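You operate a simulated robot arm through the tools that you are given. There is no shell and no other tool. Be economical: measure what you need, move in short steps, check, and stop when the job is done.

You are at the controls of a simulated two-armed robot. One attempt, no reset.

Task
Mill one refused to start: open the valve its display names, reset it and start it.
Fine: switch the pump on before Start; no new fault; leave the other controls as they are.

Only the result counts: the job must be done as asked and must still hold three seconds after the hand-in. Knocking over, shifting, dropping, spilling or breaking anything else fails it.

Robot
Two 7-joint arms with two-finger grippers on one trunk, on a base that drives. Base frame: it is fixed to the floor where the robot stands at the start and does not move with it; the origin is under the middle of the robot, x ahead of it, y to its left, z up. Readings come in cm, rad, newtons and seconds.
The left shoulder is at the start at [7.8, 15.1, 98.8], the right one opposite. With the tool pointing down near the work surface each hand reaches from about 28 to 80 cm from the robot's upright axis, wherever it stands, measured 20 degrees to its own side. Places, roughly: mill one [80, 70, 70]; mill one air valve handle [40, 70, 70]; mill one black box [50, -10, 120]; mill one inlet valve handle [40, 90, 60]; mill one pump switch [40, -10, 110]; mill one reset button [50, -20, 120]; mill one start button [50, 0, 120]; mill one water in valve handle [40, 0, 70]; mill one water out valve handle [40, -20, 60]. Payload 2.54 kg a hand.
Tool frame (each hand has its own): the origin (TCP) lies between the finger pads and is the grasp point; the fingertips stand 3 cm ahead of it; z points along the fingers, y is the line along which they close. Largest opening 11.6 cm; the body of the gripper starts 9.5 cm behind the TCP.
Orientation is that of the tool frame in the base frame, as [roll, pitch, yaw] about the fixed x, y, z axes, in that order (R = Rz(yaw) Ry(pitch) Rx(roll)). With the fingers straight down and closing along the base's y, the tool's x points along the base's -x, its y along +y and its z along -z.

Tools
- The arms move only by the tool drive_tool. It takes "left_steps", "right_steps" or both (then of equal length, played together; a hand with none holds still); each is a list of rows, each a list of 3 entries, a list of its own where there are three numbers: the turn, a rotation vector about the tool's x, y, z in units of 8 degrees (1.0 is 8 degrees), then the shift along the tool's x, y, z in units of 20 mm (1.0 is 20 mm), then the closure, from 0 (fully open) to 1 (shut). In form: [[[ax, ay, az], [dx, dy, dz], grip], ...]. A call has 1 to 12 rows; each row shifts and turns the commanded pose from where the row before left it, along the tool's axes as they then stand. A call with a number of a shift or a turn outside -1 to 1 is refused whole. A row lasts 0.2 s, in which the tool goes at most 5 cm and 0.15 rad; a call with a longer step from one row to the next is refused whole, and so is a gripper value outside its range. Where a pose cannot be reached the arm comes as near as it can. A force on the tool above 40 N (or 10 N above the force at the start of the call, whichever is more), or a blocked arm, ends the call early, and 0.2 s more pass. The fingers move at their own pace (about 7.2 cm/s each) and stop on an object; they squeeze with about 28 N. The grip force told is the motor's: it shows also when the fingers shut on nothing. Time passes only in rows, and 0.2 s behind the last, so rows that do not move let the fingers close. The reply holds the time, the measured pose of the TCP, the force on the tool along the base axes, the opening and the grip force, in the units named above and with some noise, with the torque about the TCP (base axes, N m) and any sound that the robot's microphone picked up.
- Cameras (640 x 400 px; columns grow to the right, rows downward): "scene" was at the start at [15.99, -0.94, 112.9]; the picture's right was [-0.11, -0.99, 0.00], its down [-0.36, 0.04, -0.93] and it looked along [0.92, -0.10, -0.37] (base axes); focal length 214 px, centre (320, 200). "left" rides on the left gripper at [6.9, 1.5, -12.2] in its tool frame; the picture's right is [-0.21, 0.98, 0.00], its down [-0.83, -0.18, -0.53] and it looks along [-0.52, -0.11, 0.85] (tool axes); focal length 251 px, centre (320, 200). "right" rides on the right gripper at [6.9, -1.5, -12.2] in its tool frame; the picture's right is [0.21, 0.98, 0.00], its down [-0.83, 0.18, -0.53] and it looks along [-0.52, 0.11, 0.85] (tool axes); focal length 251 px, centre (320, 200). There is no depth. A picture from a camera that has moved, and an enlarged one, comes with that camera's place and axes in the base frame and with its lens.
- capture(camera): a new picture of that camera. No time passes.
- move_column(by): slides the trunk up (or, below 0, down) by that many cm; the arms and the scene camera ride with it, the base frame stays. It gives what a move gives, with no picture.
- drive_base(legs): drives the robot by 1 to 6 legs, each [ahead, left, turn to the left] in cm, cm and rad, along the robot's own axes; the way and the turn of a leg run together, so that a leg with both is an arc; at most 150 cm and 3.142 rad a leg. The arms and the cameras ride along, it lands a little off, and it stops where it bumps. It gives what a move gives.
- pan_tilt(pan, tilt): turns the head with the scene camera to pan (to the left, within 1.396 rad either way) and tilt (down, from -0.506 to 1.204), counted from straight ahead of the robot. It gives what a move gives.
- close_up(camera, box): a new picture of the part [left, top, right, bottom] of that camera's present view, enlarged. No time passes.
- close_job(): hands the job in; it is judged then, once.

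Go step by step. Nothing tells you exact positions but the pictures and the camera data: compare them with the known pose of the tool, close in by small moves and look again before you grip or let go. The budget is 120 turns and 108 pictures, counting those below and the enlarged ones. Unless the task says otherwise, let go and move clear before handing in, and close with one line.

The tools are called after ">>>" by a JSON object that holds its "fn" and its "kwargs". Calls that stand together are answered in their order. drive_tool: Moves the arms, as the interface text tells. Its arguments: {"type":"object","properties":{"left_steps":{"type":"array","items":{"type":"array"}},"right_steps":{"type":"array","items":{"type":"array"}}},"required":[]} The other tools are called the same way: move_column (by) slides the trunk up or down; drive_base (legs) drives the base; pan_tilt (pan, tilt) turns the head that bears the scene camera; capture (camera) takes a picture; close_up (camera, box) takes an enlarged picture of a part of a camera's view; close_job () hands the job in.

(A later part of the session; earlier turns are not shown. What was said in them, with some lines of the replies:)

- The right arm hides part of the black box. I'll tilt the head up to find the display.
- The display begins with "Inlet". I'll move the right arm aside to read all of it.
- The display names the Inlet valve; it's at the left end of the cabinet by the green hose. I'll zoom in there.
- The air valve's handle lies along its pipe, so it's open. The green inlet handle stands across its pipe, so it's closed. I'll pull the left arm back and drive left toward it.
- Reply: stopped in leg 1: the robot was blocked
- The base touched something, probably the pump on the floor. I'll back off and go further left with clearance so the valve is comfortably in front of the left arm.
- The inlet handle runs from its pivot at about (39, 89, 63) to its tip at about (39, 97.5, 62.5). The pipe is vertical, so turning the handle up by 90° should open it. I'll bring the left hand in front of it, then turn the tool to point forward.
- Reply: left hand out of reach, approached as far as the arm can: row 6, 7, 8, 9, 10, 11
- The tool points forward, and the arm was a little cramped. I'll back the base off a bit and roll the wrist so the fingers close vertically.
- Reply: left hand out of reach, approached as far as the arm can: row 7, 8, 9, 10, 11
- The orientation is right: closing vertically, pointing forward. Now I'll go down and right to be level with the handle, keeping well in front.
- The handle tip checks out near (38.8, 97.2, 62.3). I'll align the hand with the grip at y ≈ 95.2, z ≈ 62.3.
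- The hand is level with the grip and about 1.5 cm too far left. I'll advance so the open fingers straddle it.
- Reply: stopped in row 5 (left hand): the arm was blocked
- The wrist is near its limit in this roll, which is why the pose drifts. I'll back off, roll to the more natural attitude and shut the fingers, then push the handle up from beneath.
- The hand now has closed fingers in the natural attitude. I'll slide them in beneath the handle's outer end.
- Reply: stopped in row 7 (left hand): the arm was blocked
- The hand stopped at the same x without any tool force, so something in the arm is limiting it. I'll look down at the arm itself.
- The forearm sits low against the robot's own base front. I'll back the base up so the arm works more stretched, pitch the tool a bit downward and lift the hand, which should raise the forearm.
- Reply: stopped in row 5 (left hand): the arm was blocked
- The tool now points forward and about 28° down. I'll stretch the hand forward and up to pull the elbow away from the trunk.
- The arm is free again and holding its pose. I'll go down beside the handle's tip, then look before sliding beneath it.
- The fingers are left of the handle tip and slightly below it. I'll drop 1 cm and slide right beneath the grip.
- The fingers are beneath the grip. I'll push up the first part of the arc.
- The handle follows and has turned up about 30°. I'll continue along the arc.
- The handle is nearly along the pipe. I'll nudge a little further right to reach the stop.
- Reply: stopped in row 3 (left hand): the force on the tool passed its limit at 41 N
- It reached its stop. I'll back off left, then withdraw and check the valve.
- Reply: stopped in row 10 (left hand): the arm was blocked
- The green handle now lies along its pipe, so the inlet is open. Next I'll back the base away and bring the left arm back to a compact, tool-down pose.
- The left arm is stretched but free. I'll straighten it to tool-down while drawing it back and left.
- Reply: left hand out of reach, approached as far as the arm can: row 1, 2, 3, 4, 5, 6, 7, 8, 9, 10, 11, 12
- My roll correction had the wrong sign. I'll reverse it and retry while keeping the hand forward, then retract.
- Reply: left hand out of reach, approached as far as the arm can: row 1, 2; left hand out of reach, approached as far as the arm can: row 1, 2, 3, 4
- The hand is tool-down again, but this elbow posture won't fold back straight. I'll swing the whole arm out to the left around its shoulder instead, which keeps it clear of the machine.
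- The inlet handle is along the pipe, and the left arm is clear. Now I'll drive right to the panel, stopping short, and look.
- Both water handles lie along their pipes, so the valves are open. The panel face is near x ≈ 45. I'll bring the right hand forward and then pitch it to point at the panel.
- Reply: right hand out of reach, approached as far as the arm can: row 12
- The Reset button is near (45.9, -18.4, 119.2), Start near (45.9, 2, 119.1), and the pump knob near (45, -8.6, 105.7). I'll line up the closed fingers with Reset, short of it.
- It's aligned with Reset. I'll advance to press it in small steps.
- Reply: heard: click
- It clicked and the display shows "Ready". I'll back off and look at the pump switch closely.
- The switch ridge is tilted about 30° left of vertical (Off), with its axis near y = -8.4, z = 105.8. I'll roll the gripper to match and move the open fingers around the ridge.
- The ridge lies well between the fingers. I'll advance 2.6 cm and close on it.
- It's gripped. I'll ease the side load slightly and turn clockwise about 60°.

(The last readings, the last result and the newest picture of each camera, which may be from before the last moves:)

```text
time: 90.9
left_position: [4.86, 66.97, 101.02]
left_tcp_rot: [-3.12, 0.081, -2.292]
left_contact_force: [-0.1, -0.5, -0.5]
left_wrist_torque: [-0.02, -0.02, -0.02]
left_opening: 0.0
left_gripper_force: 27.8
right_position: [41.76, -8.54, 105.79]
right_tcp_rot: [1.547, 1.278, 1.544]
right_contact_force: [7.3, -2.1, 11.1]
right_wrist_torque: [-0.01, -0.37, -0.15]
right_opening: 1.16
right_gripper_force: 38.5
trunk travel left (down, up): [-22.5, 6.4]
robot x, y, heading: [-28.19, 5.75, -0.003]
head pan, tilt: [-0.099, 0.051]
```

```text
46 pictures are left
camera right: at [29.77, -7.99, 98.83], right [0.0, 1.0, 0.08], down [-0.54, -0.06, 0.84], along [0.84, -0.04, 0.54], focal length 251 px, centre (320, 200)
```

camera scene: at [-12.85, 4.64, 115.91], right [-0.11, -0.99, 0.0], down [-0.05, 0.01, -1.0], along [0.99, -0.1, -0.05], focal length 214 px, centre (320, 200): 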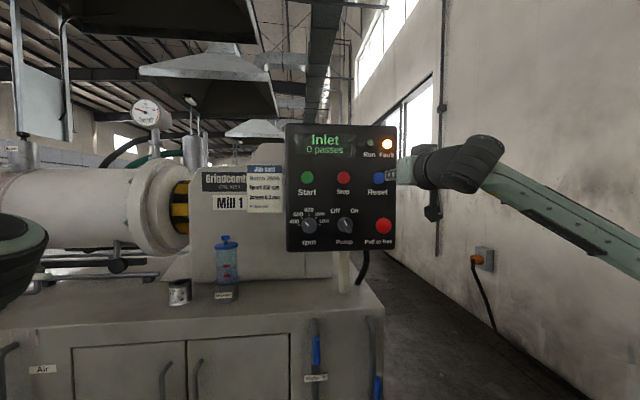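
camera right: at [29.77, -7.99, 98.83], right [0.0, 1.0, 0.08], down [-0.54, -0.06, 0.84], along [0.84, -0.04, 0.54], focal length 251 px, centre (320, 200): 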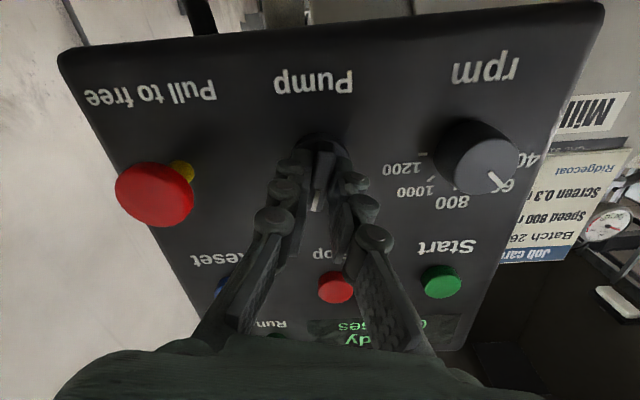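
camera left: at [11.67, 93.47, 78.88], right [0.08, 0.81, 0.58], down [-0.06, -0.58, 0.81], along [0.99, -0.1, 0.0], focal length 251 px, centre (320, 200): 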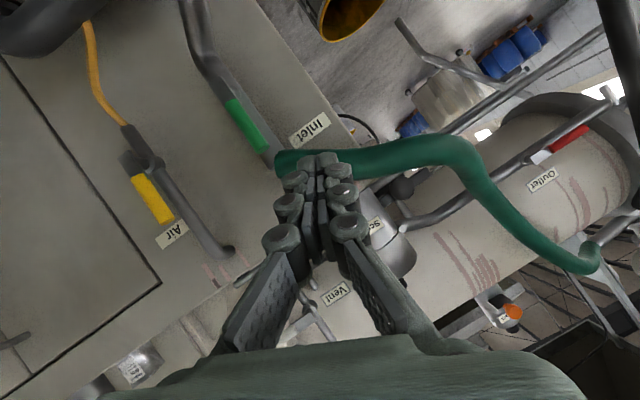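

It's turning with the hand and is past vertical. I'll continue to the On position.

>>> {"fn": "drive_tool", "kwargs": {"right_steps": [[[0, 0, 0.7], [0, 0, 0], 1], [[0, 0, 0.7], [0, 0, 0], 1], [[0, 0, 0.5], [0, 0, 0], 1]]}}

>>> {"fn": "capture", "kwargs": {"camera": "right"}}

>>> {"fn": "close_up", "kwargs": {"camera": "scene", "box": [280, 115, 400, 255]}}

```text
time: 91.7
left_position: [4.82, 66.97, 101.08]
left_tcp_rot: [-3.121, 0.08, -2.293]
left_contact_force: [-0.3, -0.7, 0.1]
left_wrist_torque: [0.0, -0.02, -0.02]
left_opening: 0.0
left_gripper_force: 27.9
right_position: [41.78, -8.49, 105.85]
right_tcp_rot: [1.557, 1.015, 1.555]
right_contact_force: [9.9, -2.8, 10.3]
right_wrist_torque: [-0.95, -0.57, -0.21]
right_opening: 1.17
right_gripper_force: 39.0
trunk travel left (down, up): [-22.5, 6.4]
robot x, y, heading: [-28.73, 5.77, -0.005]
head pan, tilt: [-0.099, 0.051]
```

```text
45 pictures are left
camera right: at [29.76, -6.14, 99.23], right [0.0, 0.94, 0.33], down [-0.54, -0.28, 0.79], along [0.84, -0.18, 0.51], focal length 251 px, centre (320, 200)
```

right: 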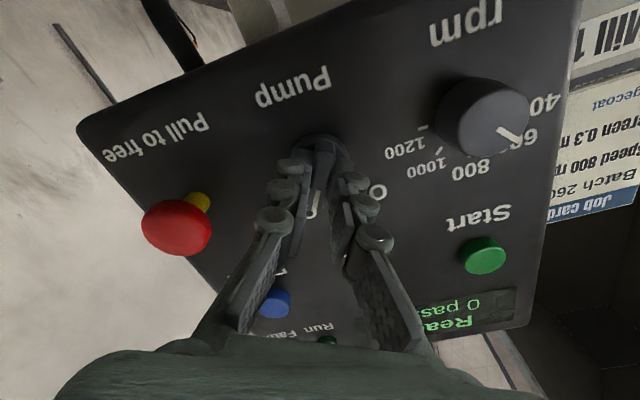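

```text
2.86 times, centred on (340, 185) of scene
camera zoom: at [-12.88, 4.65, 115.92], right [-0.1, -0.99, 0.0], down [-0.05, 0.01, -1.0], along [0.99, -0.1, -0.05], focal length 613 px, centre (263, 243)
```

zoom: 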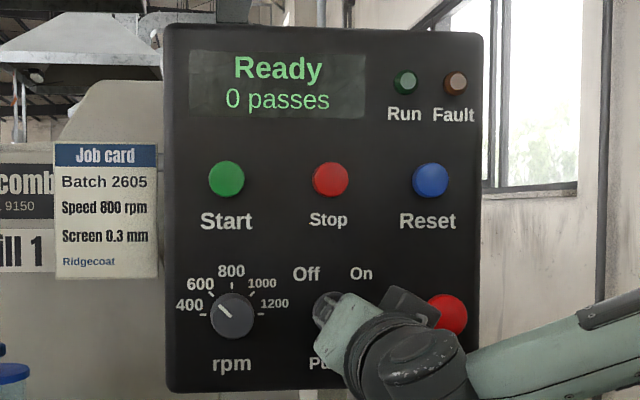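

The torque has risen, so it's likely at the On stop. I'll let go, withdraw straight back and check.

>>> {"fn": "drive_tool", "kwargs": {"right_steps": [[[0, 0, 0], [0, 0, 0], 0.6], [[0, 0, 0], [0, 0, 0], 0.6], [[0, 0, 0], [0, 0, -0.8], 0.6], [[0, 0, 0], [0, 0, -1], 0.6], [[0, 0, 0], [0, 0, -1], 0.6], [[0, 0, -0.94], [0, 0, -1], 0.6], [[0, 0, -0.94], [0, 0, 0], 1], [[0, 0, -0.94], [0, 0, 0], 1], [[0, 0, -0.94], [0, 0, 0], 1], [[0, 0, 0], [-0.8, 0, 0], 1]]}}

>>> {"fn": "capture", "kwargs": {"camera": "right"}}

>>> {"fn": "close_up", "kwargs": {"camera": "scene", "box": [280, 115, 400, 255]}}

```text
time: 93.9
left_position: [4.88, 66.85, 101.05]
left_tcp_rot: [-3.12, 0.08, -2.293]
left_contact_force: [-0.7, 0.6, 0.5]
left_wrist_torque: [0.0, 0.01, -0.02]
left_opening: 0.01
left_gripper_force: 28.0
right_position: [34.24, -8.63, 107.31]
right_tcp_rot: [1.398, 1.543, 1.388]
right_contact_force: [0.0, 0.3, 0.0]
right_wrist_torque: [0.0, 0.0, 0.01]
right_opening: 0.0
right_gripper_force: 27.7
trunk travel left (down, up): [-22.5, 6.4]
robot x, y, heading: [-28.59, 5.23, -0.008]
head pan, tilt: [-0.099, 0.051]
```

```text
43 pictures are left
camera right: at [22.17, -9.86, 100.41], right [0.01, 0.98, -0.19], down [-0.54, 0.16, 0.83], along [0.84, 0.09, 0.53], focal length 251 px, centre (320, 200)
```

right: 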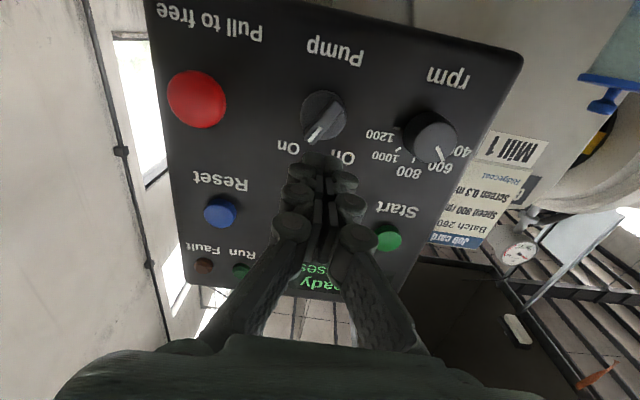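

```text
2.86 times, centred on (340, 185) of scene
camera zoom: at [-12.86, 4.63, 115.91], right [-0.11, -0.99, 0.0], down [-0.05, 0.01, -1.0], along [0.99, -0.1, -0.05], focal length 613 px, centre (263, 243)
```

zoom: 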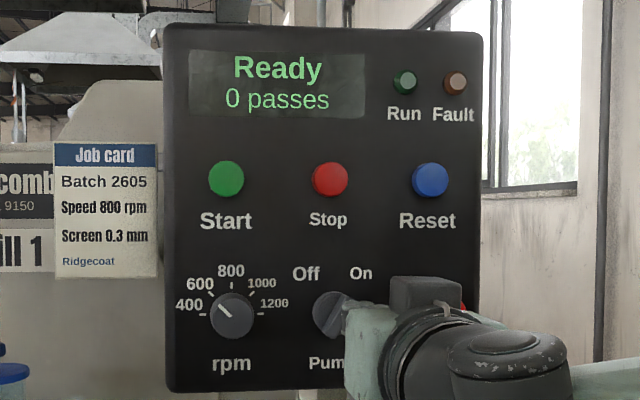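

The switch points to On. Next I'll align the closed fingers with Start.

>>> {"fn": "drive_tool", "kwargs": {"right_steps": [[[0, 0, 0], [-0.85, 0.75, 0], 1], [[0, 0, 0], [-0.85, 0.75, 0], 1], [[0, 0, 0], [-0.85, 0.75, 0], 1], [[0, 0, 0], [-0.85, 0.75, 0.2], 1], [[0, 0, 0], [-0.85, 0.75, 0.2], 1], [[0, 0, 0], [-0.85, 0.75, 0.4], 1], [[0, 0, 0], [-0.8, 0.7, 0.4], 1]]}}

>>> {"fn": "capture", "kwargs": {"camera": "right"}}

>>> {"fn": "close_up", "kwargs": {"camera": "scene", "box": [280, 115, 400, 255]}}

```text
time: 95.5
left_position: [4.91, 66.92, 100.98]
left_tcp_rot: [-3.121, 0.081, -2.292]
left_contact_force: [-0.1, -0.3, -0.5]
left_wrist_torque: [0.02, 0.0, 0.01]
left_opening: 0.0
left_gripper_force: 28.4
right_position: [36.62, 1.44, 119.48]
right_tcp_rot: [1.424, 1.538, 1.419]
right_contact_force: [-0.7, -0.3, -0.1]
right_wrist_torque: [0.02, 0.01, 0.02]
right_opening: 0.01
right_gripper_force: 28.2
trunk travel left (down, up): [-22.5, 6.4]
robot x, y, heading: [-28.49, 5.43, -0.009]
head pan, tilt: [-0.099, 0.051]
```

```text
41 pictures are left
camera right: at [24.55, 0.22, 112.57], right [0.01, 0.98, -0.18], down [-0.54, 0.16, 0.83], along [0.84, 0.09, 0.53], focal length 251 px, centre (320, 200)
```

right: 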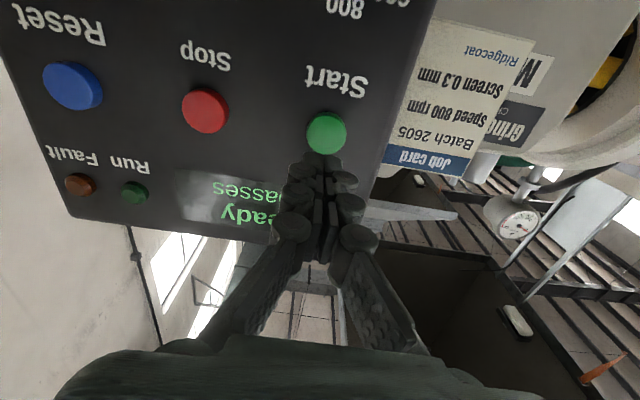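

```text
2.86 times, centred on (340, 185) of scene
camera zoom: at [-12.86, 4.66, 115.91], right [-0.1, -0.99, 0.0], down [-0.05, 0.01, -1.0], along [0.99, -0.1, -0.05], focal length 613 px, centre (263, 243)
```

zoom: 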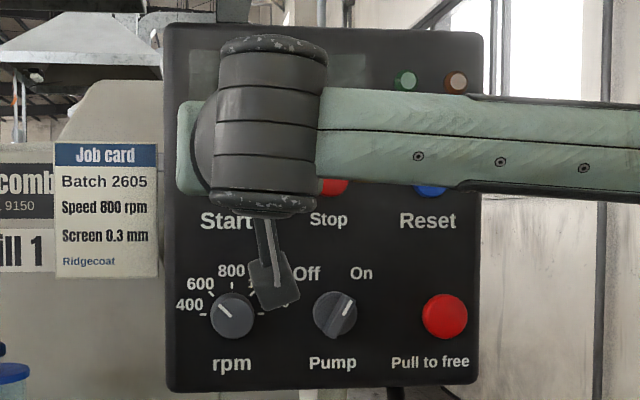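

The pump switch is clearly On and the hand is aligned with Start. I'll press it.

>>> {"fn": "drive_tool", "kwargs": {"right_steps": [[[0, 0, 0], [0.15, 0.15, 0.8], 1], [[0, 0, 0], [0, 0, 0.8], 1], [[0, 0, 0], [0, 0, 0.8], 1], [[0, 0, 0], [0, 0, 0.3], 1], [[0, 0, 0], [0, 0, 0.3], 1], [[0, 0, 0], [0, 0, 0.25], 1]]}}

>>> {"fn": "capture", "kwargs": {"camera": "right"}}

```text
time: 96.9
left_position: [4.78, 66.89, 101.04]
left_tcp_rot: [-3.121, 0.082, -2.291]
left_contact_force: [0.6, 0.1, 0.8]
left_wrist_torque: [0.0, -0.02, 0.0]
left_opening: 0.0
left_gripper_force: 27.8
right_position: [42.78, 1.74, 119.15]
right_tcp_rot: [1.41, 1.54, 1.406]
right_contact_force: [-13.2, -2.2, -4.2]
right_wrist_torque: [0.01, 0.14, -0.05]
right_opening: 0.58
right_gripper_force: 28.1
trunk travel left (down, up): [-22.5, 6.4]
robot x, y, heading: [-28.82, 5.79, -0.004]
head pan, tilt: [-0.099, 0.051]
heard: click
```

```text
39 pictures are left
camera right: at [30.82, 0.48, 112.31], right [0.01, 0.98, -0.18], down [-0.54, 0.16, 0.83], along [0.84, 0.09, 0.53], focal length 251 px, centre (320, 200)
```

right: 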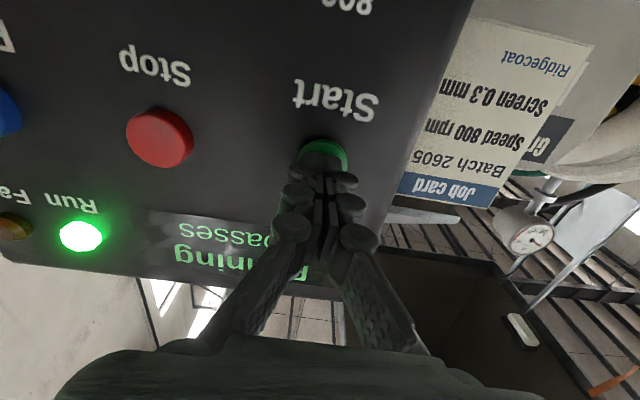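

The mill is running. I'll withdraw the hand, move clear and check for faults.

>>> {"fn": "drive_tool", "kwargs": {"right_steps": [[[0, 0, 0], [0, 0, -1], 1], [[0, 0, 0], [0, 0, -1], 1], [[0, 0, 0], [0, 0, -1], 1], [[0, 0, 0], [0, 0, -1], 1], [[0, 0, 0], [0, -1, -0.5], 1], [[0, 0, 0], [0, -1, 0], 1], [[0, 0, 0], [0, -1, 0], 1], [[0, 0, 0], [0, -1, 0], 1], [[0, 0, 0], [0, -1, 0], 1], [[0, 0, 0], [0, -1, 0], 1], [[0, 0, 0], [0, -1, 0], 1], [[0, 0, 0], [0, -1, 0], 1]]}}

>>> {"fn": "drive_base", "kwargs": {"legs": [[-12, 0, 0]]}}

>>> {"fn": "capture", "kwargs": {"camera": "scene"}}

```text
time: 99.5
left_position: [4.91, 66.91, 101.04]
left_tcp_rot: [-3.121, 0.081, -2.295]
left_contact_force: [-0.4, 0.6, -0.3]
left_wrist_torque: [0.04, -0.01, -0.02]
left_opening: 0.02
left_gripper_force: 28.3
right_position: [33.92, -14.29, 118.59]
right_tcp_rot: [1.407, 1.539, 1.402]
right_contact_force: [-0.6, 0.6, -0.1]
right_wrist_torque: [0.01, 0.01, -0.01]
right_opening: 0.01
right_gripper_force: 28.5
trunk travel left (down, up): [-22.5, 6.4]
robot x, y, heading: [-28.35, 5.62, -0.01]
head pan, tilt: [-0.099, 0.051]
```

```text
time: 100.7
left_position: [-6.83, 66.96, 101.1]
left_tcp_rot: [-3.12, 0.083, -2.295]
left_contact_force: [-0.2, -0.3, 0.2]
left_wrist_torque: [-0.04, -0.01, 0.04]
left_opening: 0.0
left_gripper_force: 27.8
right_position: [22.1, -14.2, 118.76]
right_tcp_rot: [1.393, 1.538, 1.385]
right_contact_force: [-0.1, -0.6, 0.4]
right_wrist_torque: [0.0, 0.01, -0.01]
right_opening: 0.01
right_gripper_force: 28.2
trunk travel left (down, up): [-22.5, 6.4]
robot x, y, heading: [-40.39, 5.73, -0.005]
head pan, tilt: [-0.099, 0.051]
```

```text
38 pictures are left
camera scene: at [-24.8, 4.69, 115.93], right [-0.11, -0.99, 0.0], down [-0.05, 0.01, -1.0], along [0.99, -0.11, -0.05], focal length 214 px, centre (320, 200)
```

scene: 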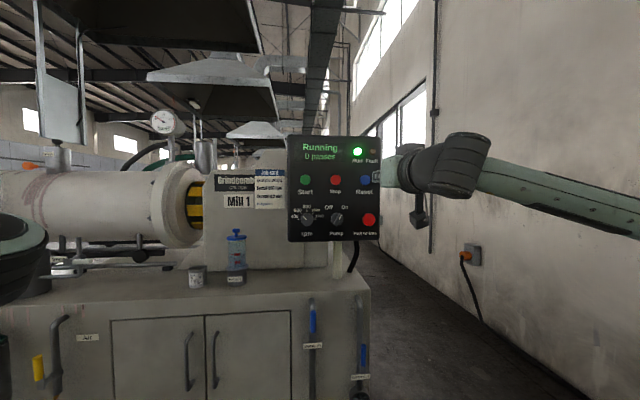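

>>> {"fn": "close_up", "kwargs": {"camera": "scene", "box": [280, 130, 390, 245]}}

```text
3.48 times, centred on (335, 188) of scene
camera zoom: at [-24.8, 4.69, 115.93], right [-0.11, -0.99, 0.0], down [-0.05, 0.01, -1.0], along [0.99, -0.11, -0.05], focal length 746 px, centre (268, 244)
```

zoom: 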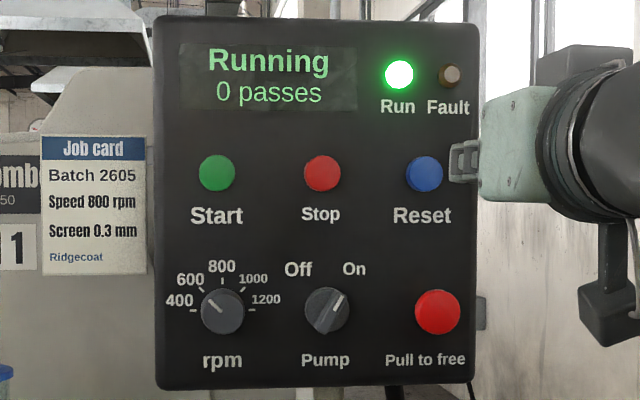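

The display reads "Running" with the Run lamp lit, no fault showing and the pump On. Both hands are clear, so I'm handing in.

>>> {"fn": "close_job", "kwargs": {}}

```text
The job is handed in.
```

Mill one is running with no fault: I opened the inlet valve its display named, pressed Reset, switched the pump on, then pressed Start, and left the other controls as they were. The base bumped something once on the way, probably the floor pump, which showed no sign of having moved in later pictures.
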